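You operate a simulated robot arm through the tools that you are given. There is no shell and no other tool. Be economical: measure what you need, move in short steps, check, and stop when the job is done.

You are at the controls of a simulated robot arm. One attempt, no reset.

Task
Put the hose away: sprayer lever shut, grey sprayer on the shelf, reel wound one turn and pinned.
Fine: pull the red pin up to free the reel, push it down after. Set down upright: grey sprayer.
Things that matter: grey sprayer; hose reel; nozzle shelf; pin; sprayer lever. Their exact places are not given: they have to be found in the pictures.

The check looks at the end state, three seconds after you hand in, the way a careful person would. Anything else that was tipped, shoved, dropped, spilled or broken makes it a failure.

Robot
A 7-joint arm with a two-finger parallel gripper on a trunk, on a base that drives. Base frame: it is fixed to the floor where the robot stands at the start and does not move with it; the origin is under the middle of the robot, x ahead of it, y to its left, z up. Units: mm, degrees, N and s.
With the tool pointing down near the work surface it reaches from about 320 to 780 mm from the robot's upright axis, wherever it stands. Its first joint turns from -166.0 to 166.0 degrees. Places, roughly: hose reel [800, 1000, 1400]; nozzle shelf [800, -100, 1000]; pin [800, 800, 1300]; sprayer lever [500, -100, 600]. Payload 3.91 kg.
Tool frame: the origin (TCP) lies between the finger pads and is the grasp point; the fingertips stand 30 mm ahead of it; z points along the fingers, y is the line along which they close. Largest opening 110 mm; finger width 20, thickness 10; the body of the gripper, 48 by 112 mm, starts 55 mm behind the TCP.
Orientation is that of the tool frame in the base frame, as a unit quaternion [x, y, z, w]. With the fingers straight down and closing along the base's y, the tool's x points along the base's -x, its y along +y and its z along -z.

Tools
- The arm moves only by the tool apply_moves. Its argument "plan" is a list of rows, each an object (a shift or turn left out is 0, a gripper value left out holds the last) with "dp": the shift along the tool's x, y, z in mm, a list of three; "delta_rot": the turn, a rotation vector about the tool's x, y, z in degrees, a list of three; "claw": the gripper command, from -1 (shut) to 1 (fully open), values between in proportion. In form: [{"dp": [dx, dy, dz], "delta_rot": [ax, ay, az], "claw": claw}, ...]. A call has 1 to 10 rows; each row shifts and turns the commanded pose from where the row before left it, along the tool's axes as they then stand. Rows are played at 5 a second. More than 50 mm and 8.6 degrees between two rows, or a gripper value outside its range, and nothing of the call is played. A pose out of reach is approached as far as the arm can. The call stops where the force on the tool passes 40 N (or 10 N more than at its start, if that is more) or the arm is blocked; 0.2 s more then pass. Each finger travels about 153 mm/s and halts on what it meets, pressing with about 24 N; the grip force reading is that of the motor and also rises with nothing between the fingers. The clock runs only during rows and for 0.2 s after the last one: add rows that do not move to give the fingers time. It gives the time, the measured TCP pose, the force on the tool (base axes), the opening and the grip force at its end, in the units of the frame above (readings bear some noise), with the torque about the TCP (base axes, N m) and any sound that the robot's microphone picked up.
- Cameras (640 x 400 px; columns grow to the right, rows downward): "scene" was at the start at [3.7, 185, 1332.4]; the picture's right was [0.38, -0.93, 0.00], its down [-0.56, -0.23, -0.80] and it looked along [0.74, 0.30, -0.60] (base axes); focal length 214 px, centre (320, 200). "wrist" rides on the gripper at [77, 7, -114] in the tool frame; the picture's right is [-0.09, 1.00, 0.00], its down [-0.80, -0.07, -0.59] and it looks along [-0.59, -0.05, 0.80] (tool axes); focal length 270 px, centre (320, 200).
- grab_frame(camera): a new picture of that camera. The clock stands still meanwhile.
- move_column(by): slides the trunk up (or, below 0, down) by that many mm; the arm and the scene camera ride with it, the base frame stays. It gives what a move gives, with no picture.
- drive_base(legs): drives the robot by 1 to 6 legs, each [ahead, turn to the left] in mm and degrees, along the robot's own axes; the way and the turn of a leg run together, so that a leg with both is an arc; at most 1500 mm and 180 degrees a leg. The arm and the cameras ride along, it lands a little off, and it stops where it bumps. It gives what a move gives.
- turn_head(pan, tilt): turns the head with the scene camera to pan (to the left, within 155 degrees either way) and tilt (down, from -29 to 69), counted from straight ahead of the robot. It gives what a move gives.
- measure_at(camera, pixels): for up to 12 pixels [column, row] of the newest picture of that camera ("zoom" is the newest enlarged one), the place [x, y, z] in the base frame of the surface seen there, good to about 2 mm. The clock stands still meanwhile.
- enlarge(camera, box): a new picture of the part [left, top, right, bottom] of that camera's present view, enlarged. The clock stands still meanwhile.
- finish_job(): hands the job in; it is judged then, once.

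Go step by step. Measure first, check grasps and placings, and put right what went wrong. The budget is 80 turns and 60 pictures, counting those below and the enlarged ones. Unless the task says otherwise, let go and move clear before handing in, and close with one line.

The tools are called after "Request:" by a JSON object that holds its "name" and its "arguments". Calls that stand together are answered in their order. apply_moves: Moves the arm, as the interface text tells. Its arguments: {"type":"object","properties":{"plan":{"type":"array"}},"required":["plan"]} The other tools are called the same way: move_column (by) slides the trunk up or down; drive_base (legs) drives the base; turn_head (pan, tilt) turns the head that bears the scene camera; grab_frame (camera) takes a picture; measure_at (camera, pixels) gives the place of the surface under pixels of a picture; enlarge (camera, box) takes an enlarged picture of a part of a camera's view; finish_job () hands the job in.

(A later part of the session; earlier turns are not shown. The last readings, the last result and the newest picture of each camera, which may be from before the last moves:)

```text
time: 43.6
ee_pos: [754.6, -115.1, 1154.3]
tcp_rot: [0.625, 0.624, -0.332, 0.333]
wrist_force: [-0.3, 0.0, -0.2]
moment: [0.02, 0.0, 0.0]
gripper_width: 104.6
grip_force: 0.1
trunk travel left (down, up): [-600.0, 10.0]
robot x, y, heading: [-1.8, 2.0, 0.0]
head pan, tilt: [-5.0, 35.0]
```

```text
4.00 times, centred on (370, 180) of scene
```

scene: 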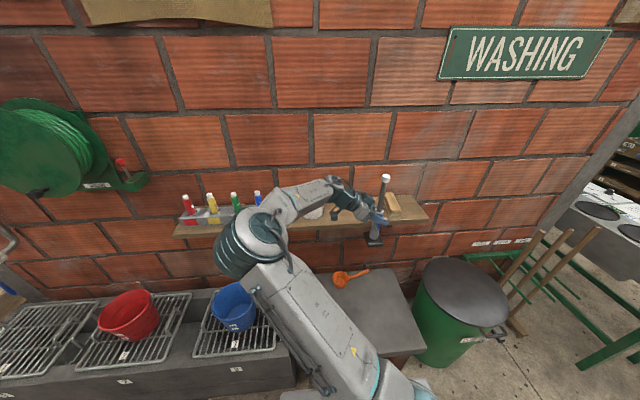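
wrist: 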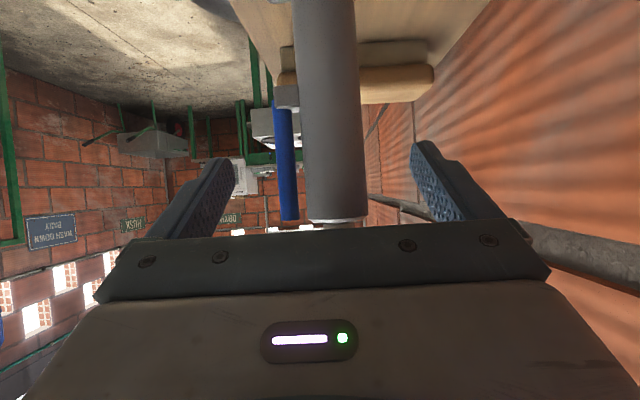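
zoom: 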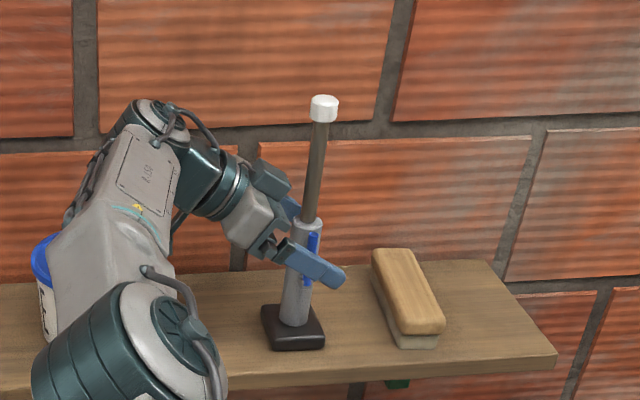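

The sprayer stands upright on the shelf and the lever stays shut. I'll retract along the fingers, then back toward the robot.

Request:
{"name": "apply_moves", "arguments": {"plan": [{"dp": [0, 0, -30]}, {"dp": [0, 0, -45]}, {"dp": [0, 0, -45]}, {"dp": [-20, -10, -10]}, {"dp": [0, -48, 0]}, {"dp": [0, -48, 0]}, {"dp": [0, -48, 0]}, {"dp": [0, -48, 0]}, {}]}}

Request:
{"name": "turn_head", "arguments": {"pan": 25, "tilt": 25}}

Request:
{"name": "grab_frame", "arguments": {"camera": "scene"}}

```text
time: 45.6
ee_pos: [552.3, -19.1, 1242.3]
tcp_rot: [0.625, 0.624, -0.331, 0.332]
wrist_force: [0.2, -1.1, 0.4]
moment: [-0.02, 0.04, -0.02]
gripper_width: 104.5
grip_force: 0.0
trunk travel left (down, up): [-600.0, 10.0]
robot x, y, heading: [-0.1, 4.4, -0.1]
head pan, tilt: [-5.0, 35.0]
```

```text
time: 46.5
ee_pos: [553.2, -19.8, 1242.2]
tcp_rot: [0.625, 0.624, -0.332, 0.333]
wrist_force: [-0.4, 0.4, -0.7]
moment: [0.01, -0.03, 0.02]
gripper_width: 104.6
grip_force: 0.1
trunk travel left (down, up): [-600.0, 10.0]
robot x, y, heading: [-0.4, 0.8, 0.1]
head pan, tilt: [25.0, 25.0]
```

```text
22 pictures are left
```

scene: 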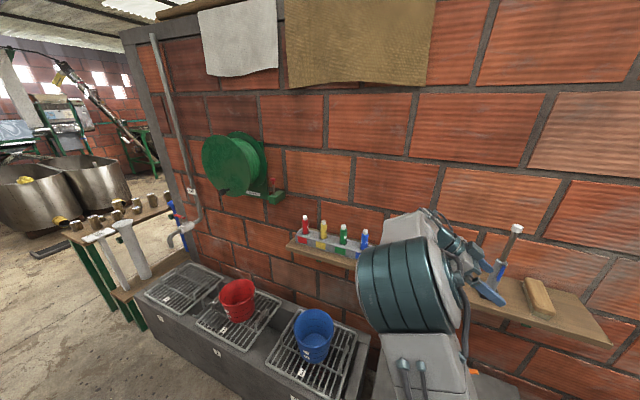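

The sprayer stands at (515,250) on the shelf. Next is the reel at (232,165): I need the positions of the reel, pin and floor obstacles before driving left.

Request:
{"name": "enlarge", "arguments": {"camera": "scene", "box": [190, 120, 300, 215]}}

Request:
{"name": "measure_at", "arguments": {"camera": "scene", "pixels": [[155, 322], [210, 372], [100, 300], [130, 320], [145, 270], [88, 290], [60, 240], [240, 370], [315, 330], [175, 240]]}}

Request:
{"name": "measure_at", "arguments": {"camera": "zoom", "pixels": [[490, 375], [492, 360], [488, 395], [210, 410], [220, 412], [400, 425], [490, 420], [200, 270], [450, 405], [497, 380]]}}

```text
4.21 times, centred on (245, 168) of scene
```

zoom: 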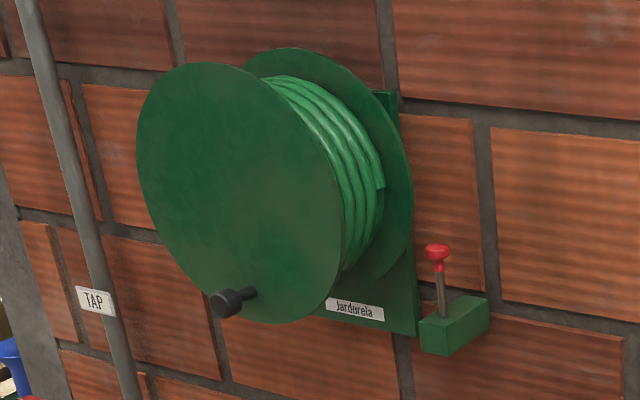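

```text
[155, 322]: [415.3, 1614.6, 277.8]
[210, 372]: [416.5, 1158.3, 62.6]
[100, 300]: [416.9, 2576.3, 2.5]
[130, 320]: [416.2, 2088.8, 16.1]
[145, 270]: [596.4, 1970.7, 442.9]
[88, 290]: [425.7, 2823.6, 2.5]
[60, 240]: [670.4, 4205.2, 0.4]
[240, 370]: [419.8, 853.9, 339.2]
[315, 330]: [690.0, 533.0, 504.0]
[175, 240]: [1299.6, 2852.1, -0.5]
```

```text
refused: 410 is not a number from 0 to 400
```

The sink front is at x≈416 and the floor at x≈0 is clear. Now the pin and knob positions.

Request:
{"name": "measure_at", "arguments": {"camera": "zoom", "pixels": [[436, 249], [436, 262], [441, 290], [450, 315], [217, 303], [230, 300], [252, 293], [356, 309], [140, 170], [270, 322], [200, 65], [340, 270]]}}

Request:
{"name": "drive_base", "arguments": {"legs": [[0, 90], [900, 0], [0, -90]]}}

Request:
{"name": "turn_head", "arguments": {"pan": 0, "tilt": 20}}

Request:
{"name": "grab_frame", "arguments": {"camera": "scene"}}

```text
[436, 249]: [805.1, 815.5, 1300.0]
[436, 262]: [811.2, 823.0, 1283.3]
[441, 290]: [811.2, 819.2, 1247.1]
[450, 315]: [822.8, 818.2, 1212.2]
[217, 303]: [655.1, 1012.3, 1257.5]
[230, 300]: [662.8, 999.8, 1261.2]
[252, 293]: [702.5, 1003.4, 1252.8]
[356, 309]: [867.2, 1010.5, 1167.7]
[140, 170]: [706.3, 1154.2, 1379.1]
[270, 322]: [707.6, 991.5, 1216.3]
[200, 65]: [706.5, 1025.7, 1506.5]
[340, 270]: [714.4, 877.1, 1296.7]
```

```text
time: 58.8
ee_pos: [550.8, 856.3, 1242.6]
tcp_rot: [0.623, 0.625, -0.331, 0.334]
wrist_force: [-0.2, -0.4, 0.6]
moment: [-0.01, 0.0, 0.0]
gripper_width: 104.6
grip_force: 0.1
trunk travel left (down, up): [-600.0, 10.0]
robot x, y, heading: [-4.1, 877.1, 0.0]
head pan, tilt: [25.0, 25.0]
```

```text
time: 59.7
ee_pos: [551.1, 856.8, 1241.5]
tcp_rot: [0.624, 0.625, -0.331, 0.333]
wrist_force: [0.0, 0.2, 0.8]
moment: [0.01, -0.02, -0.01]
gripper_width: 104.5
grip_force: 0.1
trunk travel left (down, up): [-600.0, 10.0]
robot x, y, heading: [-3.1, 876.0, 0.3]
head pan, tilt: [0.0, 20.0]
```

```text
20 pictures are left
```

scene: 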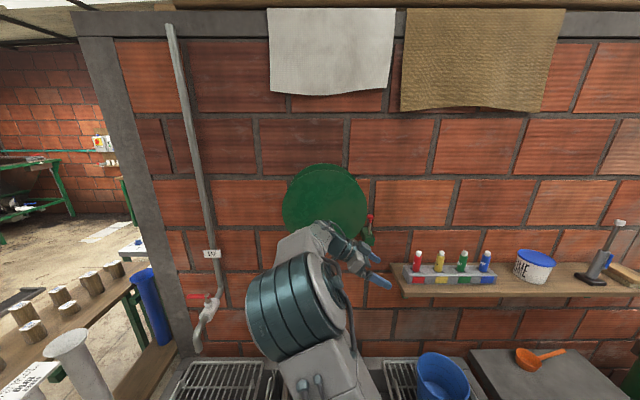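

The knob is at about (660,1005,1258), straight below the reel centre (z≈1361). The pin's red head is at about (810,819,1290), close beside the flange. I'll bring the fingers to point forward (+x), closing along y with the camera below.

Request:
{"name": "apply_moves", "arguments": {"plan": [{"delta_rot": [0, -8.5, 0]}, {"delta_rot": [0, -8.5, 0]}, {"delta_rot": [0, -8.5, 0]}, {"delta_rot": [0, -8.5, 0]}, {"delta_rot": [-8.5, 0, 0]}, {"delta_rot": [-8.5, 0, 0]}, {"delta_rot": [-8.5, 0, 0]}, {"delta_rot": [-8.5, 0, 0]}, {}]}}

Request:
{"name": "apply_moves", "arguments": {"plan": [{"delta_rot": [-8.5, 0, 0]}, {"delta_rot": [-8.5, 0, 0]}, {"delta_rot": [-8.5, 0, 0]}, {"delta_rot": [-8, 0, 0]}, {"delta_rot": [-8, 0, 0]}, {"delta_rot": [-8, 0, 0]}, {"delta_rot": [-6.5, 0, 0]}, {}]}}

Request:
{"name": "grab_frame", "arguments": {"camera": "scene"}}

```text
time: 61.7
ee_pos: [551.5, 856.7, 1242.9]
tcp_rot: [0.33, 0.625, -0.33, 0.626]
wrist_force: [-0.1, 0.2, -0.2]
moment: [0.03, 0.04, -0.02]
gripper_width: 104.6
grip_force: 0.0
trunk travel left (down, up): [-600.0, 10.0]
robot x, y, heading: [-4.9, 875.3, 0.2]
head pan, tilt: [0.0, 20.0]
```

```text
time: 63.5
ee_pos: [553.0, 856.2, 1241.9]
tcp_rot: [-0.002, 0.706, 0.001, 0.708]
wrist_force: [-0.8, -0.6, 0.1]
moment: [-0.01, -0.01, -0.01]
gripper_width: 104.5
grip_force: 0.0
trunk travel left (down, up): [-600.0, 10.0]
robot x, y, heading: [-2.1, 874.7, 0.2]
head pan, tilt: [0.0, 20.0]
```

```text
19 pictures are left
```

scene: 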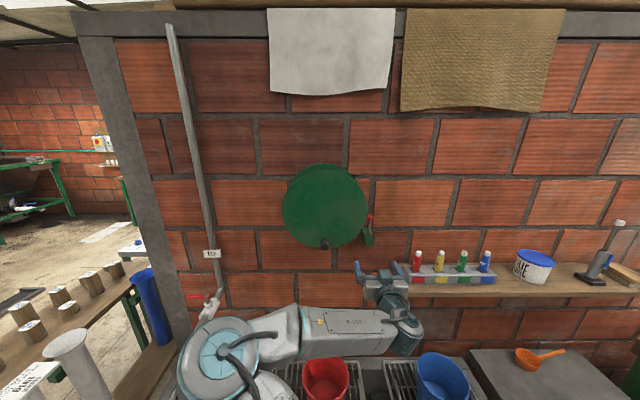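

The forward pose is reached and the reel is in clear view. I'll zoom and measure the reel, knob and pin exactly.

Request:
{"name": "enlarge", "arguments": {"camera": "scene", "box": [265, 150, 395, 260]}}

Request:
{"name": "measure_at", "arguments": {"camera": "scene", "pixels": [[284, 206], [363, 206], [325, 166], [322, 246], [324, 243], [325, 206], [371, 217]]}}

```text
3.64 times, centred on (330, 205) of scene
```

zoom: 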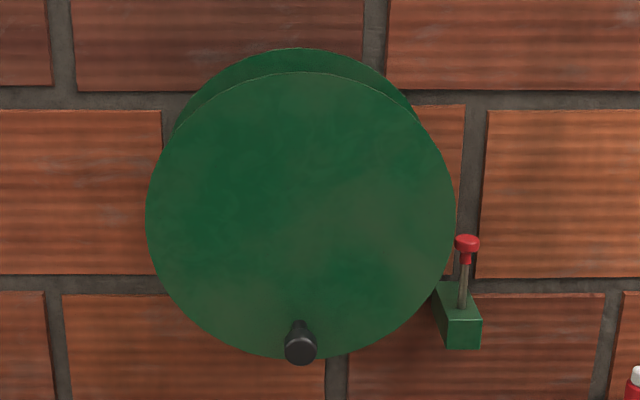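

```text
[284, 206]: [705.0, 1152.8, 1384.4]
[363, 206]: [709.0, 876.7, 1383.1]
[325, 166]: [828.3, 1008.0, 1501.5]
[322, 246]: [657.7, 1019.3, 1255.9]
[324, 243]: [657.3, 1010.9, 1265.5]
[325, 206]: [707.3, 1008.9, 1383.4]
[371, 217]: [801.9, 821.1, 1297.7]
```

Request:
{"name": "measure_at", "arguments": {"camera": "zoom", "pixels": [[147, 215], [455, 220], [301, 73], [301, 349], [301, 325], [288, 345], [315, 345], [467, 242], [467, 258], [463, 290], [301, 358], [460, 335]]}}

```text
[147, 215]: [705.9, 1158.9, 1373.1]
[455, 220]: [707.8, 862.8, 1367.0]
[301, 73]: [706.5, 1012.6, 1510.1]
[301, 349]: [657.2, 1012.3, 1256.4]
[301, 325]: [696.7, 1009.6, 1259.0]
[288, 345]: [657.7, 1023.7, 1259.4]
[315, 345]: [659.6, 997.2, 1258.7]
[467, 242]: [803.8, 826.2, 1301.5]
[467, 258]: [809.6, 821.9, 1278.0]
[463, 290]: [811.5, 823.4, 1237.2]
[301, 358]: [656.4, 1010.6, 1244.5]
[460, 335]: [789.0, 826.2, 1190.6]
```

Reel centre is about (1011,1362) in y,z with crank radius ≈104, the knob (Ø28) spans x 657–685, and the pin head is at (810,823,1290). I'll go to a pre-grasp to the right of the pin, yawed 30° to stay clear of the flange.

Request:
{"name": "apply_moves", "arguments": {"plan": [{"dp": [-23, -40, 0], "claw": 0.09}, {"dp": [-24, -40, 0]}, {"dp": [0, -18, 35]}, {"dp": [0, 0, 45], "delta_rot": [-7.5, 0, 0]}, {"delta_rot": [-7.5, 0, 0]}, {"delta_rot": [-7.5, 0, 0]}, {"delta_rot": [-7.5, 0, 0]}, {}]}}

```text
time: 65.3
ee_pos: [632.1, 758.1, 1289.1]
tcp_rot: [-0.184, 0.682, 0.184, 0.683]
wrist_force: [-0.3, 0.0, -0.7]
moment: [-0.03, -0.03, -0.01]
gripper_width: 59.8
grip_force: 0.1
trunk travel left (down, up): [-600.0, 10.0]
robot x, y, heading: [2.9, 876.8, 0.4]
head pan, tilt: [0.0, 20.0]
```

I'm at (632,758,1289), pointing 30° left. I'll shift sideways, approach 140 mm and take a look.

Request:
{"name": "apply_moves", "arguments": {"plan": [{"dp": [0, -33, 0]}, {"dp": [0, 0, 45]}, {"dp": [0, 0, 45]}, {"dp": [0, 0, 45]}, {}, {}]}}

Request:
{"name": "grab_frame", "arguments": {"camera": "wrist"}}

Request:
{"name": "enlarge", "arguments": {"camera": "scene", "box": [300, 170, 440, 290]}}

```text
time: 66.7
ee_pos: [764.7, 797.4, 1291.1]
tcp_rot: [-0.184, 0.682, 0.184, 0.683]
wrist_force: [0.5, 0.1, -0.5]
moment: [0.01, -0.01, 0.02]
gripper_width: 60.0
grip_force: 0.1
trunk travel left (down, up): [-600.0, 10.0]
robot x, y, heading: [3.8, 879.0, 0.2]
head pan, tilt: [0.0, 20.0]
```

```text
17 pictures are left
```

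wrist: 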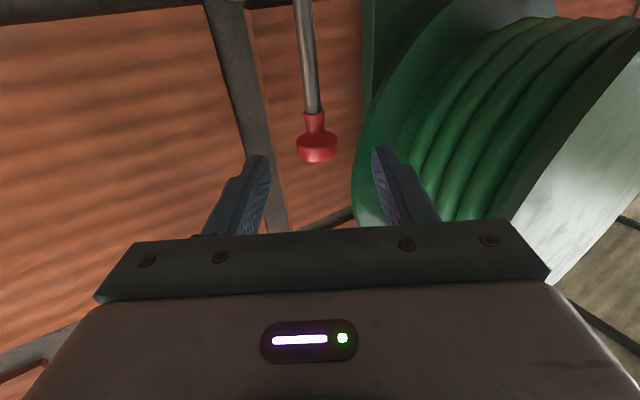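

```text
3.33 times, centred on (370, 230) of scene
```

zoom: 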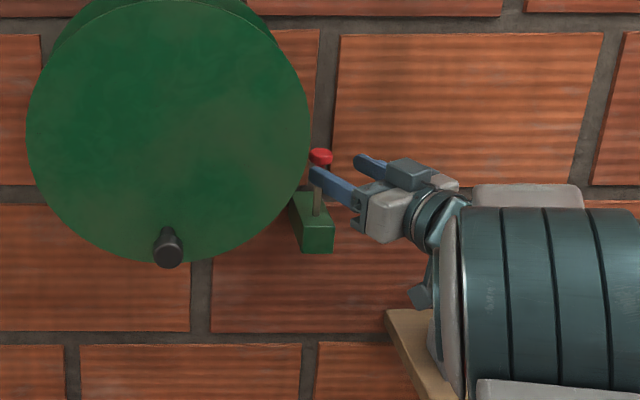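

The pin head is centred between the fingers at (317,145). I'll advance 46 mm and close on it.

Request:
{"name": "apply_moves", "arguments": {"plan": [{"dp": [3, 0, 23]}, {"dp": [0, 0, 23]}, {}, {"claw": -0.3}, {"claw": -0.7}, {"claw": -1}, {}, {}]}}

Request:
{"name": "grab_frame", "arguments": {"camera": "wrist"}}

```text
time: 68.5
ee_pos: [806.6, 818.0, 1286.2]
tcp_rot: [-0.183, 0.682, 0.183, 0.684]
wrist_force: [7.7, -8.7, 2.7]
moment: [0.25, 0.21, -0.09]
gripper_width: 26.4
grip_force: 44.8
trunk travel left (down, up): [-600.0, 10.0]
robot x, y, heading: [0.2, 875.1, 0.3]
head pan, tilt: [0.0, 20.0]
```

```text
15 pictures are left
```

wrist: 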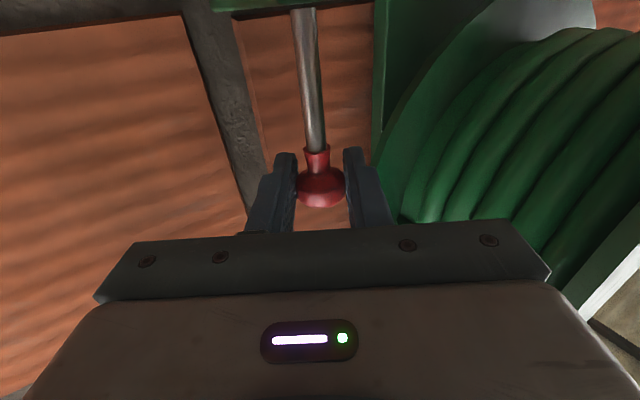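

The head is gripped at 26 mm. I'll relieve the small side load and pull up in steps.

Request:
{"name": "apply_moves", "arguments": {"plan": [{"dp": [0, -1, 0]}, {"dp": [-8, 0, 0]}, {"dp": [-8, 0, 0]}, {"dp": [-8, 0, 0]}, {"dp": [-8, 0, 0]}, {}]}}

Request:
{"name": "enlarge", "arguments": {"camera": "scene", "box": [300, 170, 440, 290]}}

```text
time: 69.9
ee_pos: [805.4, 817.5, 1313.0]
tcp_rot: [-0.184, 0.685, 0.184, 0.68]
wrist_force: [-17.5, -9.8, -27.3]
moment: [-0.4, 0.26, 0.18]
gripper_width: 26.7
grip_force: 45.0
trunk travel left (down, up): [-600.0, 10.0]
robot x, y, heading: [0.9, 875.7, 0.3]
head pan, tilt: [0.0, 20.0]
```

```text
3.33 times, centred on (370, 230) of scene
```

zoom: 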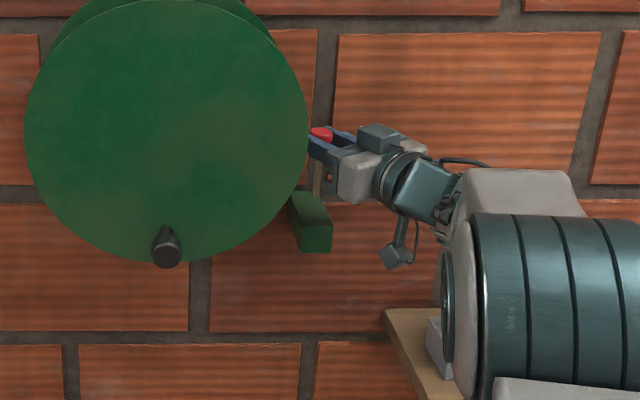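

The pin rose about 27 mm to its stop (27 N). I'll relax the pull, release, back away and check it stays up.

Request:
{"name": "apply_moves", "arguments": {"plan": [{"dp": [4, 0, 0]}, {}, {"claw": -0.4}, {"claw": 0.09}, {}, {"dp": [0, 0, -40]}, {"dp": [0, 0, -45]}, {"dp": [0, 0, -45]}, {}]}}

Request:
{"name": "enlarge", "arguments": {"camera": "scene", "box": [300, 170, 440, 290]}}

Request:
{"name": "measure_at", "arguments": {"camera": "zoom", "pixels": [[321, 135], [321, 150], [318, 180]]}}

```text
time: 71.9
ee_pos: [693.2, 753.9, 1314.3]
tcp_rot: [-0.185, 0.683, 0.185, 0.683]
wrist_force: [0.8, -0.8, 0.7]
moment: [0.0, 0.01, 0.02]
gripper_width: 59.8
grip_force: 0.0
trunk travel left (down, up): [-600.0, 10.0]
robot x, y, heading: [-0.6, 875.8, 0.3]
head pan, tilt: [0.0, 20.0]
```

```text
3.33 times, centred on (370, 230) of scene
```

zoom: 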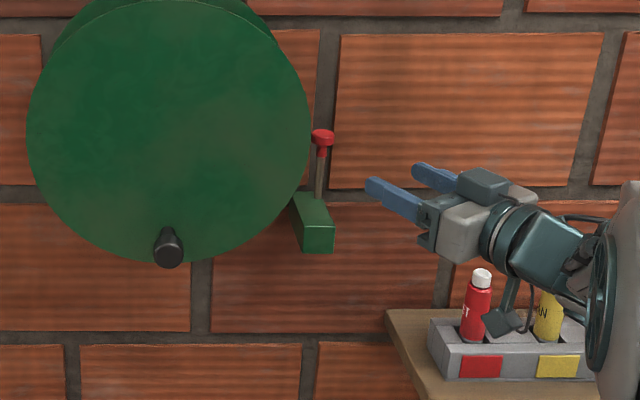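

```text
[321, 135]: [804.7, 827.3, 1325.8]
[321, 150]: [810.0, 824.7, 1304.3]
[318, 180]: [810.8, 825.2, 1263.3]
```

The pin stays up (head now at z≈1326). The hose's free end leaves the drum on the right side pointing down, so winding in means the right side goes up: counterclockwise from the front, with the knob going right first. I'll move to in front of the knob.

Request:
{"name": "apply_moves", "arguments": {"plan": [{"dp": [0, 17, -29]}, {"dp": [0, 17, -29]}, {"dp": [0, 17, -29]}, {"delta_rot": [7.5, 0, 0]}, {"delta_rot": [7.5, 0, 0]}, {"delta_rot": [7.5, 0, 0]}, {"delta_rot": [7.5, 0, 0]}, {}]}}

Request:
{"name": "apply_moves", "arguments": {"plan": [{"dp": [10, 42, 0]}, {"dp": [10, 43, 0]}, {"dp": [10, 43, 0]}, {"dp": [10, 43, 0]}, {"dp": [10, 43, 0]}, {"dp": [6, 42, 0]}, {}]}}

Request:
{"name": "grab_frame", "arguments": {"camera": "wrist"}}

```text
time: 73.7
ee_pos: [591.2, 755.6, 1313.6]
tcp_rot: [-0.001, 0.706, 0.0, 0.708]
wrist_force: [-0.1, -0.1, 0.0]
moment: [0.02, -0.02, 0.04]
gripper_width: 60.0
grip_force: 0.1
trunk travel left (down, up): [-600.0, 10.0]
robot x, y, heading: [-0.6, 876.2, 0.5]
head pan, tilt: [0.0, 20.0]
```

```text
time: 75.3
ee_pos: [592.7, 1012.3, 1258.0]
tcp_rot: [-0.001, 0.707, 0.001, 0.708]
wrist_force: [-0.2, -0.2, 0.0]
moment: [0.02, -0.01, -0.01]
gripper_width: 60.1
grip_force: 0.0
trunk travel left (down, up): [-600.0, 10.0]
robot x, y, heading: [-6.3, 874.5, 0.3]
head pan, tilt: [0.0, 20.0]
```

```text
12 pictures are left
```

wrist: 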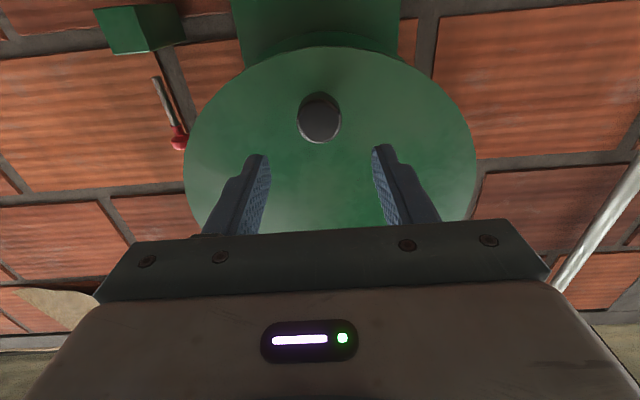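

The knob at (320,118) is centred between the fingers. I'll advance 72 mm and grip it.

Request:
{"name": "apply_moves", "arguments": {"plan": [{"dp": [0, -1, 36]}, {"dp": [0, 0, 36]}, {}, {"claw": -0.2}, {"claw": -0.6}, {"claw": -1}, {}]}}

Request:
{"name": "grab_frame", "arguments": {"camera": "wrist"}}

```text
time: 76.9
ee_pos: [664.7, 1011.4, 1258.9]
tcp_rot: [-0.003, 0.706, 0.001, 0.708]
wrist_force: [3.8, 3.5, 1.7]
moment: [-0.28, 0.05, 0.75]
gripper_width: 31.7
grip_force: 44.8
trunk travel left (down, up): [-600.0, 10.0]
robot x, y, heading: [0.3, 875.5, 0.2]
head pan, tilt: [0.0, 20.0]
```

```text
11 pictures are left
```

wrist: 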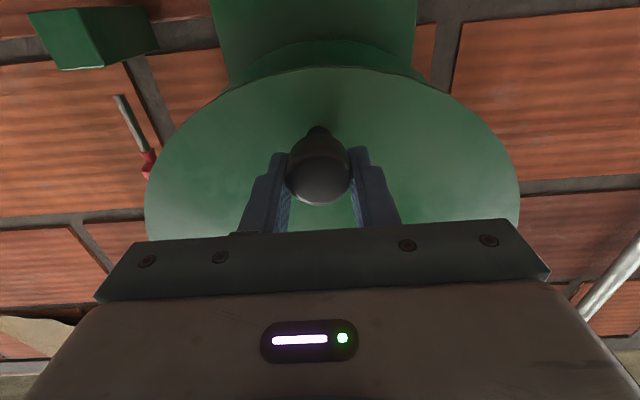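

Gripped at 31.7 mm. I'll start the turn with 20° toward the right to feel the reel.

Request:
{"name": "apply_moves", "arguments": {"plan": [{"dp": [-0.4, -9.06, 0]}, {"dp": [-1.2, -9.0, 0]}, {"dp": [-2.0, -8.85, 0]}, {"dp": [-2.7, -8.66, 0]}, {}]}}

```text
time: 77.8
ee_pos: [664.4, 1011.7, 1258.6]
tcp_rot: [-0.016, 0.712, 0.011, 0.702]
wrist_force: [18.4, 37.4, -8.7]
moment: [0.2, -1.3, -0.74]
gripper_width: 31.9
grip_force: 45.2
trunk travel left (down, up): [-600.0, 10.0]
robot x, y, heading: [2.9, 870.2, 1.4]
head pan, tilt: [0.0, 20.0]
stopped in row 4: the force on the tool passed its limit at 41 N (the readings are from after the stop); the commanded pose is now the measured one
```

It's rigidly blocked that way: 37 N and no movement. I'll try the other direction.

Request:
{"name": "apply_moves", "arguments": {"plan": [{"dp": [-0.4, 9.06, 0]}, {"dp": [-1.2, 9.0, 0]}, {"dp": [-2.0, 8.85, 0]}, {"dp": [-2.7, 8.66, 0]}, {}]}}

```text
time: 78.2
ee_pos: [661.0, 1012.2, 1258.6]
tcp_rot: [-0.009, 0.717, 0.019, 0.697]
wrist_force: [-10.5, 10.7, -7.8]
moment: [0.1, -0.6, -0.06]
gripper_width: 31.4
grip_force: 45.5
trunk travel left (down, up): [-600.0, 10.0]
robot x, y, heading: [15.3, 876.7, 6.6]
head pan, tilt: [0.0, 20.0]
stopped in row 1: the arm was blocked; the commanded pose is now the measured one
```

The base heading reads 6.6° now and the arm was blocked, which is suspicious. I'll look at the scene.

Request:
{"name": "grab_frame", "arguments": {"camera": "scene"}}

```text
10 pictures are left
```

scene: 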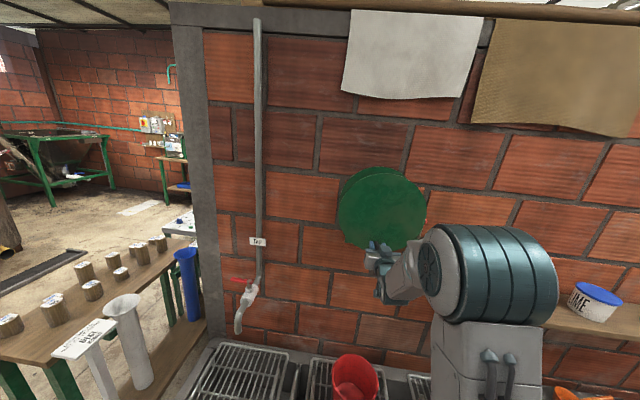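

The base has really twisted left while the gripper held the fixed knob. I'll wait with a still row and read the state.

Request:
{"name": "apply_moves", "arguments": {"plan": [{}, {}, {}]}}

```text
time: 78.4
ee_pos: [674.3, 1010.9, 1258.6]
tcp_rot: [-0.009, 0.722, 0.081, 0.687]
wrist_force: [-175.3, -16.4, -21.8]
moment: [1.34, -0.48, -7.93]
gripper_width: 39.6
grip_force: 45.3
trunk travel left (down, up): [-600.0, 10.0]
robot x, y, heading: [84.5, 896.8, 26.8]
head pan, tilt: [0.0, 20.0]
stopped in row 1: the force on the tool passed its limit at 48 N (the readings are from after the stop); the commanded pose is now the measured one
```

The base is running away while the gripper is clamped (175 N). I'm releasing the knob at once.

Request:
{"name": "apply_moves", "arguments": {"plan": [{"claw": 1}]}}

```text
time: 78.7
ee_pos: [646.6, 993.3, 1261.1]
tcp_rot: [-0.01, 0.734, 0.115, 0.669]
wrist_force: [-3.0, 9.5, 2.2]
moment: [-0.05, 0.2, -0.77]
gripper_width: 110.1
grip_force: 0.0
trunk travel left (down, up): [-600.0, 10.0]
robot x, y, heading: [94.9, 919.8, 38.2]
head pan, tilt: [0.0, 20.0]
stopped in row 1: the force on the tool passed its limit at 234 N (the readings are from after the stop); the commanded pose is now the measured one
```

The gripper is open. I'll check that the base has come to rest.

Request:
{"name": "apply_moves", "arguments": {"plan": [{}, {}]}}

Request:
{"name": "grab_frame", "arguments": {"camera": "scene"}}

```text
time: 79.0
ee_pos: [662.9, 990.4, 1191.3]
tcp_rot: [0.035, 0.79, 0.048, 0.61]
wrist_force: [-3.2, -3.2, 0.2]
moment: [0.09, -0.05, 0.3]
gripper_width: 109.8
grip_force: 0.1
trunk travel left (down, up): [-600.0, 10.0]
robot x, y, heading: [98.4, 926.3, 40.0]
head pan, tilt: [0.0, 20.0]
stopped in row 1: the arm was blocked; the commanded pose is now the measured one
```

```text
9 pictures are left
```

scene: 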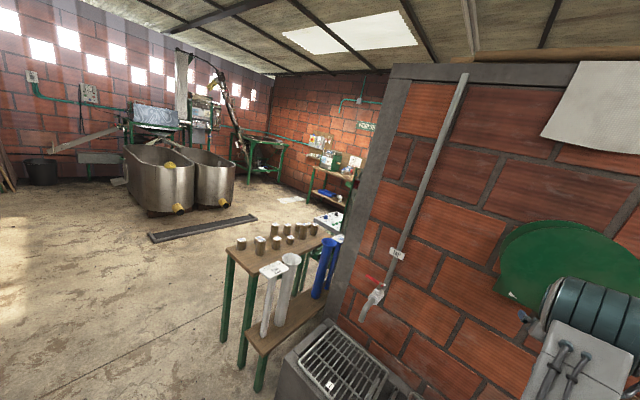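

The base stopped at heading 40° and the arm sits just in front of the reel. Backing the base away pulls the whole arm clear of the reel safely.

Request:
{"name": "drive_base", "arguments": {"legs": [[-150, 0]]}}

Request:
{"name": "turn_head", "arguments": {"pan": -35, "tilt": 25}}

Request:
{"name": "grab_frame", "arguments": {"camera": "scene"}}

```text
time: 79.8
ee_pos: [826.9, 785.9, 960.9]
tcp_rot: [0.208, 0.85, 0.151, 0.46]
wrist_force: [1.6, -3.1, 1.9]
moment: [0.11, 0.19, 0.27]
gripper_width: 109.8
grip_force: 0.0
trunk travel left (down, up): [-600.0, 10.0]
robot x, y, heading: [88.2, 916.0, 38.9]
head pan, tilt: [0.0, 20.0]
stopped in leg 1: the robot was blocked; the commanded pose is now the measured one
```

```text
time: 80.8
ee_pos: [850.1, 798.5, 988.8]
tcp_rot: [0.136, 0.846, 0.158, 0.49]
wrist_force: [-0.1, -2.8, -1.1]
moment: [0.08, -0.06, 0.21]
gripper_width: 110.1
grip_force: 0.0
trunk travel left (down, up): [-600.0, 10.0]
robot x, y, heading: [87.1, 924.5, 39.5]
head pan, tilt: [-35.0, 25.0]
```

```text
8 pictures are left
```

scene: 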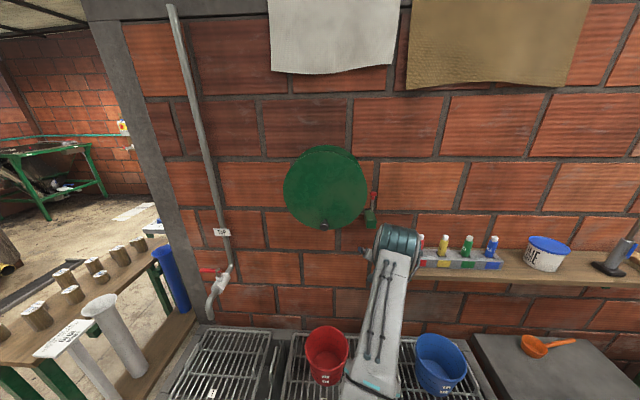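

The hand has swung to (850,798,989) with its fingertips near the wall; the bottles, tub, sprayer and bucket still stand. I'll pull straight back along the fingers in small steps and watch the readings.

Request:
{"name": "apply_moves", "arguments": {"plan": [{"dp": [0, 0, -15]}, {"dp": [0, 0, -20]}, {"dp": [0, 0, -20]}, {"dp": [0, 0, -20]}, {}]}}

```text
time: 82.0
ee_pos: [788.7, 801.2, 1020.9]
tcp_rot: [0.132, 0.849, 0.156, 0.488]
wrist_force: [0.3, -0.5, 0.9]
moment: [0.01, -0.01, 0.02]
gripper_width: 110.3
grip_force: 0.1
trunk travel left (down, up): [-600.0, 10.0]
robot x, y, heading: [87.7, 930.0, 39.4]
head pan, tilt: [-35.0, 25.0]
```

The arm obeys normally again with no contact forces. I'll keep retracting.

Request:
{"name": "apply_moves", "arguments": {"plan": [{"dp": [0, 0, -40]}, {"dp": [0, 0, -40]}, {"dp": [0, 0, -40]}, {"dp": [0, 0, -40]}, {}]}}

Request:
{"name": "drive_base", "arguments": {"legs": [[-130, 0]]}}

```text
time: 83.2
ee_pos: [646.3, 784.6, 1100.6]
tcp_rot: [0.131, 0.848, 0.152, 0.49]
wrist_force: [0.5, -0.2, -0.8]
moment: [-0.02, -0.04, 0.0]
gripper_width: 109.7
grip_force: 0.2
trunk travel left (down, up): [-600.0, 10.0]
robot x, y, heading: [85.7, 926.3, 39.2]
head pan, tilt: [-35.0, 25.0]
```

```text
time: 84.5
ee_pos: [547.6, 704.9, 1101.8]
tcp_rot: [0.13, 0.848, 0.153, 0.491]
wrist_force: [0.4, 0.0, -0.5]
moment: [0.02, 0.03, 0.0]
gripper_width: 110.0
grip_force: 0.1
trunk travel left (down, up): [-600.0, 10.0]
robot x, y, heading: [-6.8, 841.1, 40.3]
head pan, tilt: [-35.0, 25.0]
```

The base drives normally again. I'll bring it back to face the wall a bit further left, nearer the reel.

Request:
{"name": "drive_base", "arguments": {"legs": [[0, 50], [110, 0], [0, -90]]}}

Request:
{"name": "turn_head", "arguments": {"pan": 0, "tilt": 20}}

Request:
{"name": "grab_frame", "arguments": {"camera": "scene"}}

```text
time: 91.7
ee_pos: [345.4, 498.9, 1101.0]
tcp_rot: [0.4, 0.758, -0.016, 0.514]
wrist_force: [-0.7, -0.3, 0.9]
moment: [0.0, -0.04, -0.06]
gripper_width: 110.0
grip_force: 0.0
trunk travel left (down, up): [-600.0, 10.0]
robot x, y, heading: [-6.5, 951.7, 1.8]
head pan, tilt: [-35.0, 25.0]
```

```text
time: 92.7
ee_pos: [346.8, 498.5, 1101.2]
tcp_rot: [0.4, 0.758, -0.017, 0.514]
wrist_force: [0.6, -0.1, 1.4]
moment: [-0.03, -0.01, 0.02]
gripper_width: 110.0
grip_force: 0.0
trunk travel left (down, up): [-600.0, 10.0]
robot x, y, heading: [-7.9, 949.2, 1.9]
head pan, tilt: [0.0, 20.0]
```

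```text
7 pictures are left
```

scene: 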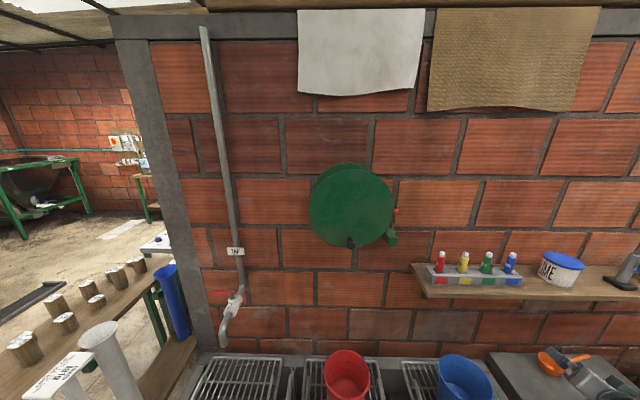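

The arm is folded over at lower right and the reel is in plain view, with the knob at about (351,243). I'll measure the knob and re-orient the fingers straight forward, closed.

Request:
{"name": "measure_at", "arguments": {"camera": "scene", "pixels": [[351, 243], [347, 243], [355, 243], [351, 238], [396, 212], [312, 205], [389, 205], [351, 205], [392, 240]]}}

Request:
{"name": "apply_moves", "arguments": {"plan": [{"delta_rot": [-5, -2.93, -4.59], "claw": -1}, {"delta_rot": [-5, -2.93, -4.59]}, {"delta_rot": [-5, -2.93, -4.59]}, {"delta_rot": [-5, -2.93, -4.59]}, {"delta_rot": [-5, -2.93, -4.59]}, {"delta_rot": [-5, -2.93, -4.59]}, {"delta_rot": [-5, -2.93, -4.59]}, {}]}}

```text
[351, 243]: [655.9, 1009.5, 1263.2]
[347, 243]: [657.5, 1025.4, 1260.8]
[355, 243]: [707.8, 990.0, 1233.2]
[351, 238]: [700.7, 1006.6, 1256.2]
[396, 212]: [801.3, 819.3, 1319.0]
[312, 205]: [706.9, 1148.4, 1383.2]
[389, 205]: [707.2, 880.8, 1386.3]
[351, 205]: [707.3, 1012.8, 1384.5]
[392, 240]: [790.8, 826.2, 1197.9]
```

```text
time: 94.5
ee_pos: [345.7, 499.3, 1101.1]
tcp_rot: [-0.001, 0.707, 0.0, 0.707]
wrist_force: [-0.5, 0.4, 0.3]
moment: [0.0, 0.01, 0.02]
gripper_width: 0.2
grip_force: 24.1
trunk travel left (down, up): [-600.0, 10.0]
robot x, y, heading: [-8.9, 952.0, 2.1]
head pan, tilt: [0.0, 20.0]
```

The knob is still at about (1010,1260), so the reel hasn't turned. I'll move to a stand-off just right of the knob, to push it leftward (clockwise) without gripping.

Request:
{"name": "apply_moves", "arguments": {"plan": [{"dp": [-13, 39.7, 19.5]}, {"dp": [-13, 39.7, 19.5]}, {"dp": [-13, 39.7, 19.5]}, {"dp": [-13, 39.7, 19.5]}, {"dp": [-13, 39.7, 19.5]}, {"dp": [-13, 39.7, 19.5]}]}}

Request:
{"name": "apply_moves", "arguments": {"plan": [{"dp": [-13, 39, 19.5]}, {"dp": [-13, 39, 19.5]}, {"dp": [-13, 39, 19.5]}, {"dp": [-13, 39, 19.5]}, {"dp": [-13, 39, 19.5]}, {"dp": [-13, 39, 19.5]}, {}]}}

```text
time: 95.9
ee_pos: [462.0, 737.7, 1179.2]
tcp_rot: [-0.001, 0.707, 0.0, 0.707]
wrist_force: [0.3, -0.4, 0.7]
moment: [0.01, 0.01, 0.01]
gripper_width: 0.0
grip_force: 23.7
trunk travel left (down, up): [-600.0, 10.0]
robot x, y, heading: [-8.0, 948.8, 1.8]
head pan, tilt: [0.0, 20.0]
```

```text
time: 97.5
ee_pos: [580.7, 972.7, 1258.0]
tcp_rot: [0.0, 0.708, 0.0, 0.707]
wrist_force: [-0.3, 0.4, 0.5]
moment: [0.0, 0.0, 0.03]
gripper_width: 0.0
grip_force: 23.9
trunk travel left (down, up): [-600.0, 10.0]
robot x, y, heading: [-4.4, 950.7, 1.7]
head pan, tilt: [0.0, 20.0]
```

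In position at (581,973,1258). I'll advance beside the knob and push left gently in small steps.

Request:
{"name": "apply_moves", "arguments": {"plan": [{"dp": [0, 0, 40]}, {"dp": [0, 0, 39]}, {"dp": [0, 9, 0]}, {"dp": [0, 4, 0]}, {"dp": [0, 4, 0]}, {"dp": [0, 4, 0]}, {"dp": [-0.5, 4, 0]}, {"dp": [-1, 4, 0]}, {}]}}

```text
time: 99.5
ee_pos: [660.1, 999.9, 1258.6]
tcp_rot: [0.0, 0.707, 0.0, 0.707]
wrist_force: [0.2, -1.4, -1.7]
moment: [-0.01, 0.02, 0.0]
gripper_width: 0.2
grip_force: 23.7
trunk travel left (down, up): [-600.0, 10.0]
robot x, y, heading: [-10.0, 952.6, 2.0]
head pan, tilt: [0.0, 20.0]
```

The knob yields with only about 2 N, so clockwise is the free winding direction. I'll follow the circle to 45° and check.

Request:
{"name": "apply_moves", "arguments": {"plan": [{"dp": [0, 10, 0]}, {"dp": [0, 9.5, 0]}, {"dp": [-1.3, 9, 0]}, {"dp": [-1.8, 8.9, 0]}, {"dp": [-2.7, 8.6, 0]}, {"dp": [-3.5, 8.4, 0]}, {"dp": [-9.07, 15.7, 0]}, {"dp": [-11.65, 13.89, 0]}, {}]}}

Request:
{"name": "enlarge", "arguments": {"camera": "scene", "box": [280, 140, 440, 280]}}

```text
time: 101.5
ee_pos: [657.8, 1085.1, 1288.9]
tcp_rot: [-0.001, 0.708, 0.002, 0.707]
wrist_force: [-0.7, -0.4, -0.5]
moment: [0.0, 0.01, 0.0]
gripper_width: 0.1
grip_force: 24.2
trunk travel left (down, up): [-600.0, 10.0]
robot x, y, heading: [-4.6, 956.2, 2.1]
head pan, tilt: [0.0, 20.0]
```

```text
2.86 times, centred on (360, 210) of scene
```

zoom: 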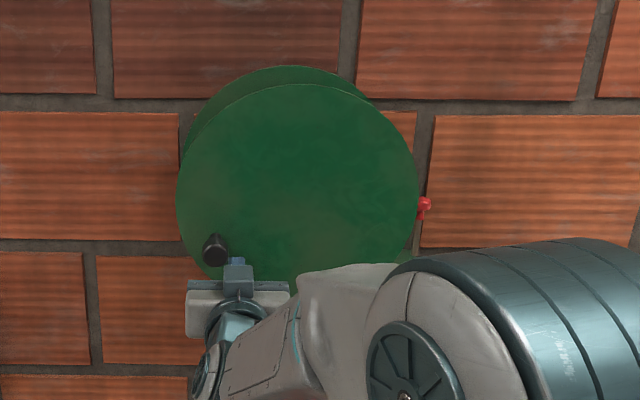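

The knob has moved to about 60° with the pusher right behind it. I'll keep following the circle up the left side.

Request:
{"name": "apply_moves", "arguments": {"plan": [{"dp": [-13.89, 11.65, 0]}, {"dp": [-15.7, 9.07, 0]}, {"dp": [-17.03, 6.2, 0]}, {"dp": [-17.86, 3.14, 0]}, {"dp": [-18.1, 0, 0]}, {"dp": [-17.86, -3.14, 0]}, {"dp": [-17.03, -6.2, 0]}, {"dp": [-15.7, -9.07, 0]}, {}]}}

Request:
{"name": "measure_at", "arguments": {"camera": "scene", "pixels": [[351, 205]]}}

```text
time: 103.5
ee_pos: [658.7, 1098.3, 1423.1]
tcp_rot: [0.0, 0.707, 0.001, 0.708]
wrist_force: [1.1, 0.2, 0.1]
moment: [0.0, -0.01, -0.01]
gripper_width: 0.0
grip_force: 23.9
trunk travel left (down, up): [-600.0, 10.0]
robot x, y, heading: [-5.5, 949.2, 1.9]
head pan, tilt: [0.0, 20.0]
```

```text
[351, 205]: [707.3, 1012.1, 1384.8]
```

On track at (1098,1423). Over the top next.

Request:
{"name": "apply_moves", "arguments": {"plan": [{"dp": [-13, -12.4, 0]}, {"dp": [-11, -14.5, 0]}, {"dp": [-8.5, -16.3, 0]}, {"dp": [-6, -17.03, 0]}, {"dp": [-3.0, -17.86, 0]}, {"dp": [0, -18.1, 0]}, {"dp": [3.14, -17.86, 0]}, {"dp": [6.2, -17.03, 0]}, {}]}}

Request:
{"name": "enlarge", "arguments": {"camera": "scene", "box": [280, 140, 440, 280]}}

```text
time: 105.5
ee_pos: [660.8, 961.5, 1455.3]
tcp_rot: [0.0, 0.707, -0.001, 0.707]
wrist_force: [0.4, -0.4, 1.2]
moment: [0.02, 0.0, 0.0]
gripper_width: 0.0
grip_force: 24.1
trunk travel left (down, up): [-600.0, 10.0]
robot x, y, heading: [-4.9, 947.0, 2.0]
head pan, tilt: [0.0, 20.0]
```

```text
2.86 times, centred on (360, 210) of scene
```

zoom: 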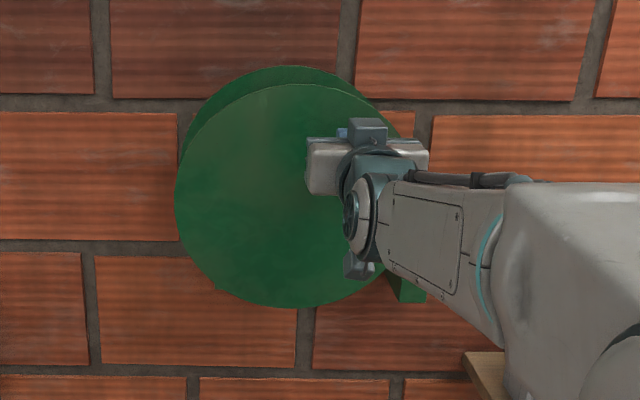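

The knob is hidden just ahead of the hand, as expected at about 223°. Down the right side next.

Request:
{"name": "apply_moves", "arguments": {"plan": [{"dp": [9.07, -13.2, 0]}, {"dp": [11.65, -12.3, 0]}, {"dp": [13.89, -11.0, 0]}, {"dp": [15.7, -9.07, 0]}, {"dp": [17.03, -6.2, 0]}, {"dp": [17.86, -3.14, 0]}, {"dp": [18.1, 0, 0]}, {"dp": [17.86, 3.14, 0]}, {}]}}

```text
time: 107.5
ee_pos: [660.2, 910.7, 1330.0]
tcp_rot: [0.0, 0.708, 0.0, 0.706]
wrist_force: [-0.8, 0.4, 0.1]
moment: [-0.03, 0.01, 0.01]
gripper_width: 0.0
grip_force: 24.2
trunk travel left (down, up): [-600.0, 10.0]
robot x, y, heading: [-8.0, 949.1, 1.7]
head pan, tilt: [0.0, 20.0]
```

At about 287° with the knob near 302°. I'll continue to about 335° and look before the last bit.

Request:
{"name": "apply_moves", "arguments": {"plan": [{"dp": [13.5, 5.2, 0]}, {"dp": [15.7, 9.07, 0]}, {"dp": [13.89, 11.65, 0]}, {"dp": [6, 6.9, 0]}, {"dp": [5.65, 7, 0]}, {"dp": [4.6, 7.8, 0]}, {"dp": [4.4, 7.9, 0]}, {}]}}

Request:
{"name": "grab_frame", "arguments": {"camera": "wrist"}}

```text
time: 109.1
ee_pos: [660.8, 966.3, 1276.3]
tcp_rot: [0.001, 0.702, 0.001, 0.712]
wrist_force: [-0.5, -0.2, 1.5]
moment: [0.01, -0.02, 0.0]
gripper_width: 0.0
grip_force: 23.8
trunk travel left (down, up): [-600.0, 10.0]
robot x, y, heading: [-4.3, 951.7, 1.9]
head pan, tilt: [0.0, 20.0]
stopped in row 8: the force on the tool passed its limit at 41 N (the readings are from after the stop); the commanded pose is now the measured one
```

```text
4 pictures are left
```

wrist: 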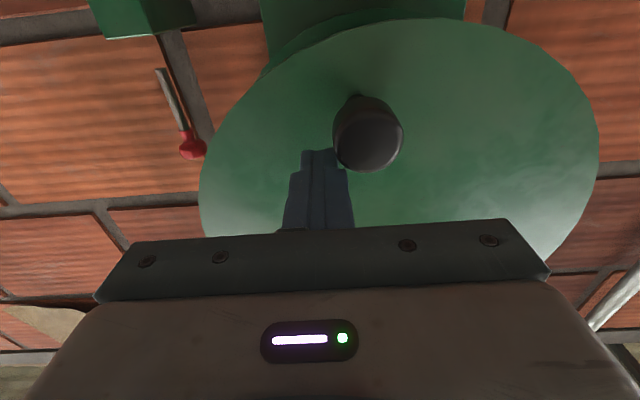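

The push stopped at 41 N, perhaps the end stop or a jam. I'll measure the knob position from the wrist picture.

Request:
{"name": "measure_at", "arguments": {"camera": "wrist", "pixels": [[366, 145], [350, 150], [385, 145], [366, 165], [192, 148]]}}

```text
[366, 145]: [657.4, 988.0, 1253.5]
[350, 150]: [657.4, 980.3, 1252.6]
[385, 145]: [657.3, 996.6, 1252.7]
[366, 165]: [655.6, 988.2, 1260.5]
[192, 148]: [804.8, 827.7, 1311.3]
```

The knob is at about 348°, 12° short, and my pusher rode up onto its upper right corner. I'll back off right, drop to knob height and push left the last 22 mm.

Request:
{"name": "apply_moves", "arguments": {"plan": [{"dp": [-4, -12, 0]}, {"dp": [0, -10, 0]}, {"dp": [10, 0, 0]}, {"dp": [11, 0, 0], "delta_rot": [0, 0.8, 0]}, {"dp": [0, 8, 0]}, {"dp": [0, 6, 0]}, {"dp": [0, 4, 0]}, {}]}}

```text
time: 110.9
ee_pos: [658.8, 962.4, 1258.8]
tcp_rot: [0.002, 0.708, 0.0, 0.706]
wrist_force: [-0.1, -4.0, -2.1]
moment: [-0.05, 0.01, -0.03]
gripper_width: 0.3
grip_force: 24.2
trunk travel left (down, up): [-600.0, 10.0]
robot x, y, heading: [-10.4, 949.5, 1.9]
head pan, tilt: [0.0, 20.0]
```

Light contact (−4 N). I'll push on in small steps to y≈982.

Request:
{"name": "apply_moves", "arguments": {"plan": [{"dp": [0, 5, 0]}, {"dp": [0, 5, 0]}, {"dp": [0, 4, 0]}, {"dp": [0, 3, 0]}, {"dp": [0, 3, 0]}, {}, {}]}}

Request:
{"name": "enlarge", "arguments": {"camera": "scene", "box": [300, 200, 410, 270]}}

Request:
{"name": "measure_at", "arguments": {"camera": "scene", "pixels": [[351, 243], [347, 243], [349, 240]]}}

```text
time: 112.5
ee_pos: [659.3, 982.5, 1258.6]
tcp_rot: [0.002, 0.707, 0.001, 0.707]
wrist_force: [-0.5, -1.2, -0.4]
moment: [-0.03, 0.01, -0.01]
gripper_width: 0.0
grip_force: 24.5
trunk travel left (down, up): [-600.0, 10.0]
robot x, y, heading: [-8.0, 947.7, 1.9]
head pan, tilt: [0.0, 20.0]
```

```text
5.71 times, centred on (355, 235) of scene
```

zoom: 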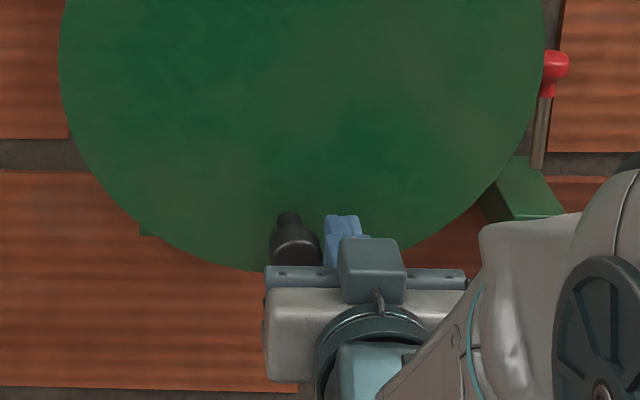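

```text
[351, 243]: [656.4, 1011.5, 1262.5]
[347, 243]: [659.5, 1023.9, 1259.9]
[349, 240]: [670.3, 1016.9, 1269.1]
```

The knob is back at the bottom. I'll measure its edges in the zoom for exact alignment.

Request:
{"name": "measure_at", "arguments": {"camera": "zoom", "pixels": [[274, 245], [318, 245], [296, 245], [296, 255], [281, 217], [300, 217], [272, 250], [320, 250], [556, 65]]}}

```text
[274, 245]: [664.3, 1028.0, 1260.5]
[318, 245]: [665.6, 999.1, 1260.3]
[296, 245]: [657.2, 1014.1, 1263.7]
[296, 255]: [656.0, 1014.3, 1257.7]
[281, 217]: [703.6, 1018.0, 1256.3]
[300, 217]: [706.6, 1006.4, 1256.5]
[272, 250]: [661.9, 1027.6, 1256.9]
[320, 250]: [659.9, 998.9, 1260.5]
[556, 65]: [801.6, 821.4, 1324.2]
```

The knob is at about 361°, within a couple of mm of its start: one full turn. I'll back off and move to the right of the pin, above its head height, fingers closed, to push it down.

Request:
{"name": "apply_moves", "arguments": {"plan": [{"dp": [0, -3, -40]}, {"dp": [0, -3, -40]}, {"dp": [-18, -44, 0]}, {"dp": [-18, -44, 0]}, {"dp": [-18, -44, 0]}, {"dp": [-19, -44, 0]}, {"dp": [-19, -44, 0]}, {}]}}

Request:
{"name": "apply_moves", "arguments": {"plan": [{"delta_rot": [-7.5, 0, 0]}, {"delta_rot": [-7.5, 0, 0]}, {"delta_rot": [-7.5, 0, 0]}, {"delta_rot": [-7.5, 0, 0]}, {"dp": [0, -27, 0]}, {"dp": [0, -27, 0]}, {}]}}

```text
time: 114.3
ee_pos: [580.7, 757.8, 1351.7]
tcp_rot: [0.002, 0.707, 0.0, 0.707]
wrist_force: [0.0, -0.5, -0.4]
moment: [0.03, -0.01, -0.03]
gripper_width: 0.2
grip_force: 24.6
trunk travel left (down, up): [-600.0, 10.0]
robot x, y, heading: [-7.4, 949.6, 2.1]
head pan, tilt: [0.0, 20.0]
```

```text
time: 115.9
ee_pos: [606.5, 710.4, 1350.5]
tcp_rot: [-0.182, 0.683, 0.183, 0.683]
wrist_force: [-1.0, 0.5, -0.2]
moment: [-0.01, -0.04, 0.01]
gripper_width: 0.0
grip_force: 24.1
trunk travel left (down, up): [-600.0, 10.0]
robot x, y, heading: [-6.4, 952.2, 1.7]
head pan, tilt: [0.0, 20.0]
```

Now approach over the pin head at z≈1350, 24 mm above the head-top contact height, then press down.

Request:
{"name": "apply_moves", "arguments": {"plan": [{"dp": [0, -4, 45]}, {"dp": [0, 0, 45]}, {"dp": [0, 0, 45]}, {"dp": [0, 0, 45]}, {"dp": [0, 0, 44]}, {}]}}

Request:
{"name": "apply_moves", "arguments": {"plan": [{"dp": [8, 0, 0]}, {"dp": [6, 0, 0]}, {"dp": [5, 0, 0]}, {"dp": [5, 0, 0]}, {"dp": [5, 0, 0]}, {"dp": [5, 0, 0]}, {}]}}

```text
time: 117.3
ee_pos: [804.1, 819.4, 1350.1]
tcp_rot: [-0.183, 0.683, 0.183, 0.683]
wrist_force: [0.6, -0.7, -0.1]
moment: [0.0, 0.0, -0.01]
gripper_width: 0.0
grip_force: 24.1
trunk travel left (down, up): [-600.0, 10.0]
robot x, y, heading: [-6.3, 947.2, 2.0]
head pan, tilt: [0.0, 20.0]
```

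```text
time: 118.9
ee_pos: [803.3, 819.0, 1316.7]
tcp_rot: [-0.182, 0.683, 0.184, 0.683]
wrist_force: [0.8, 0.1, 0.6]
moment: [0.01, -0.01, 0.0]
gripper_width: 0.1
grip_force: 23.9
trunk travel left (down, up): [-600.0, 10.0]
robot x, y, heading: [-6.0, 950.9, 1.9]
head pan, tilt: [0.0, 20.0]
```

It's at 1317 with little force. I'll keep pressing until it seats.

Request:
{"name": "apply_moves", "arguments": {"plan": [{"dp": [3, 0, 0]}, {"dp": [3, 0, 0]}, {"dp": [3, 0, 0]}, {"dp": [3, 0, 0]}, {}]}}

```text
time: 120.1
ee_pos: [801.2, 818.9, 1309.0]
tcp_rot: [-0.184, 0.681, 0.184, 0.685]
wrist_force: [12.3, -0.4, 24.1]
moment: [-0.1, -0.18, 0.06]
gripper_width: 0.2
grip_force: 24.1
trunk travel left (down, up): [-600.0, 10.0]
robot x, y, heading: [-7.3, 949.3, 1.7]
head pan, tilt: [0.0, 20.0]
```

It's seated: 24 N up with the head top at about 1300, its original height. I'll lift off, retract and check.

Request:
{"name": "apply_moves", "arguments": {"plan": [{"dp": [-20, 0, 0]}, {"dp": [-20, 0, 0]}, {"dp": [0, 0, -45]}, {"dp": [0, 0, -45]}, {"dp": [0, 0, -45]}, {"dp": [0, 0, -45]}, {"dp": [0, 0, -45]}, {}]}}

Request:
{"name": "grab_frame", "arguments": {"camera": "scene"}}

Request:
{"name": "measure_at", "arguments": {"camera": "scene", "pixels": [[396, 215], [396, 218], [396, 212], [351, 243], [347, 243], [351, 238], [355, 243]]}}

```text
time: 121.9
ee_pos: [606.7, 706.2, 1345.1]
tcp_rot: [-0.183, 0.683, 0.183, 0.683]
wrist_force: [-1.1, 0.7, 0.4]
moment: [-0.01, 0.0, 0.01]
gripper_width: 0.0
grip_force: 23.9
trunk travel left (down, up): [-600.0, 10.0]
robot x, y, heading: [-9.7, 953.4, 1.7]
head pan, tilt: [0.0, 20.0]
```

```text
2 pictures are left
```

scene: 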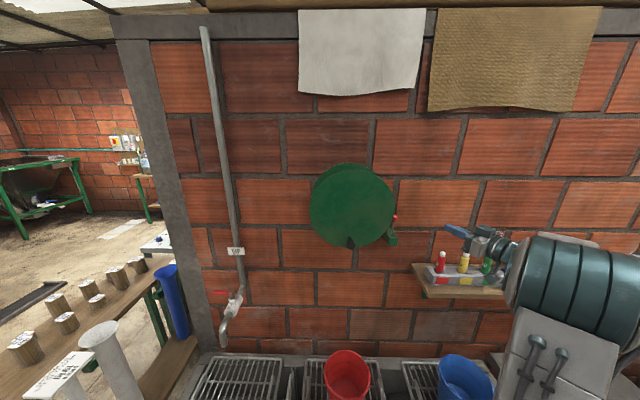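

```text
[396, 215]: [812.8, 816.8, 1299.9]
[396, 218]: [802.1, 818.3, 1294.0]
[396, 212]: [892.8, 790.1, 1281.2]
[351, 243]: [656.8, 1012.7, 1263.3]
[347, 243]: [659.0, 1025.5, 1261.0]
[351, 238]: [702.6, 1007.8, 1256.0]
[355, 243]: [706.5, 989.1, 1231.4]
```

The pin head is back at z≈1300 and the knob is at the bottom. I'll take one last check of the sprayer on the shelf.

Request:
{"name": "turn_head", "arguments": {"pan": -52, "tilt": 25}}

Request:
{"name": "grab_frame", "arguments": {"camera": "scene"}}

```text
time: 123.1
ee_pos: [607.2, 705.9, 1345.8]
tcp_rot: [-0.181, 0.683, 0.183, 0.683]
wrist_force: [0.0, 0.7, 0.3]
moment: [0.0, -0.03, 0.02]
gripper_width: 0.3
grip_force: 24.2
trunk travel left (down, up): [-600.0, 10.0]
robot x, y, heading: [-4.8, 948.2, 1.9]
head pan, tilt: [-52.0, 25.0]
```

```text
1 pictures are left
```

scene: 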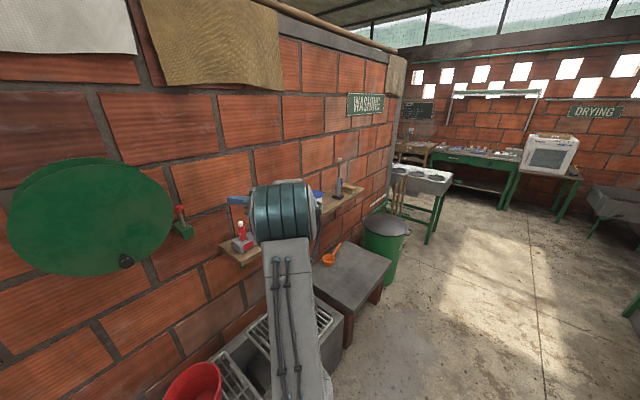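

The sprayer stands upright at (339,178). I'll use the last picture to confirm the lever.

Request:
{"name": "enlarge", "arguments": {"camera": "scene", "box": [315, 150, 365, 210]}}

```text
6.67 times, centred on (340, 180) of scene
```

zoom: 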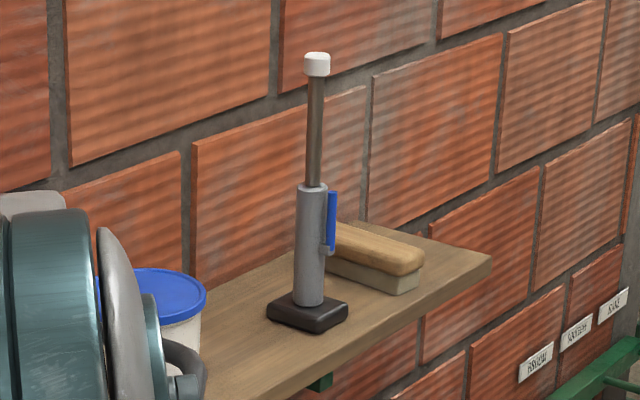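

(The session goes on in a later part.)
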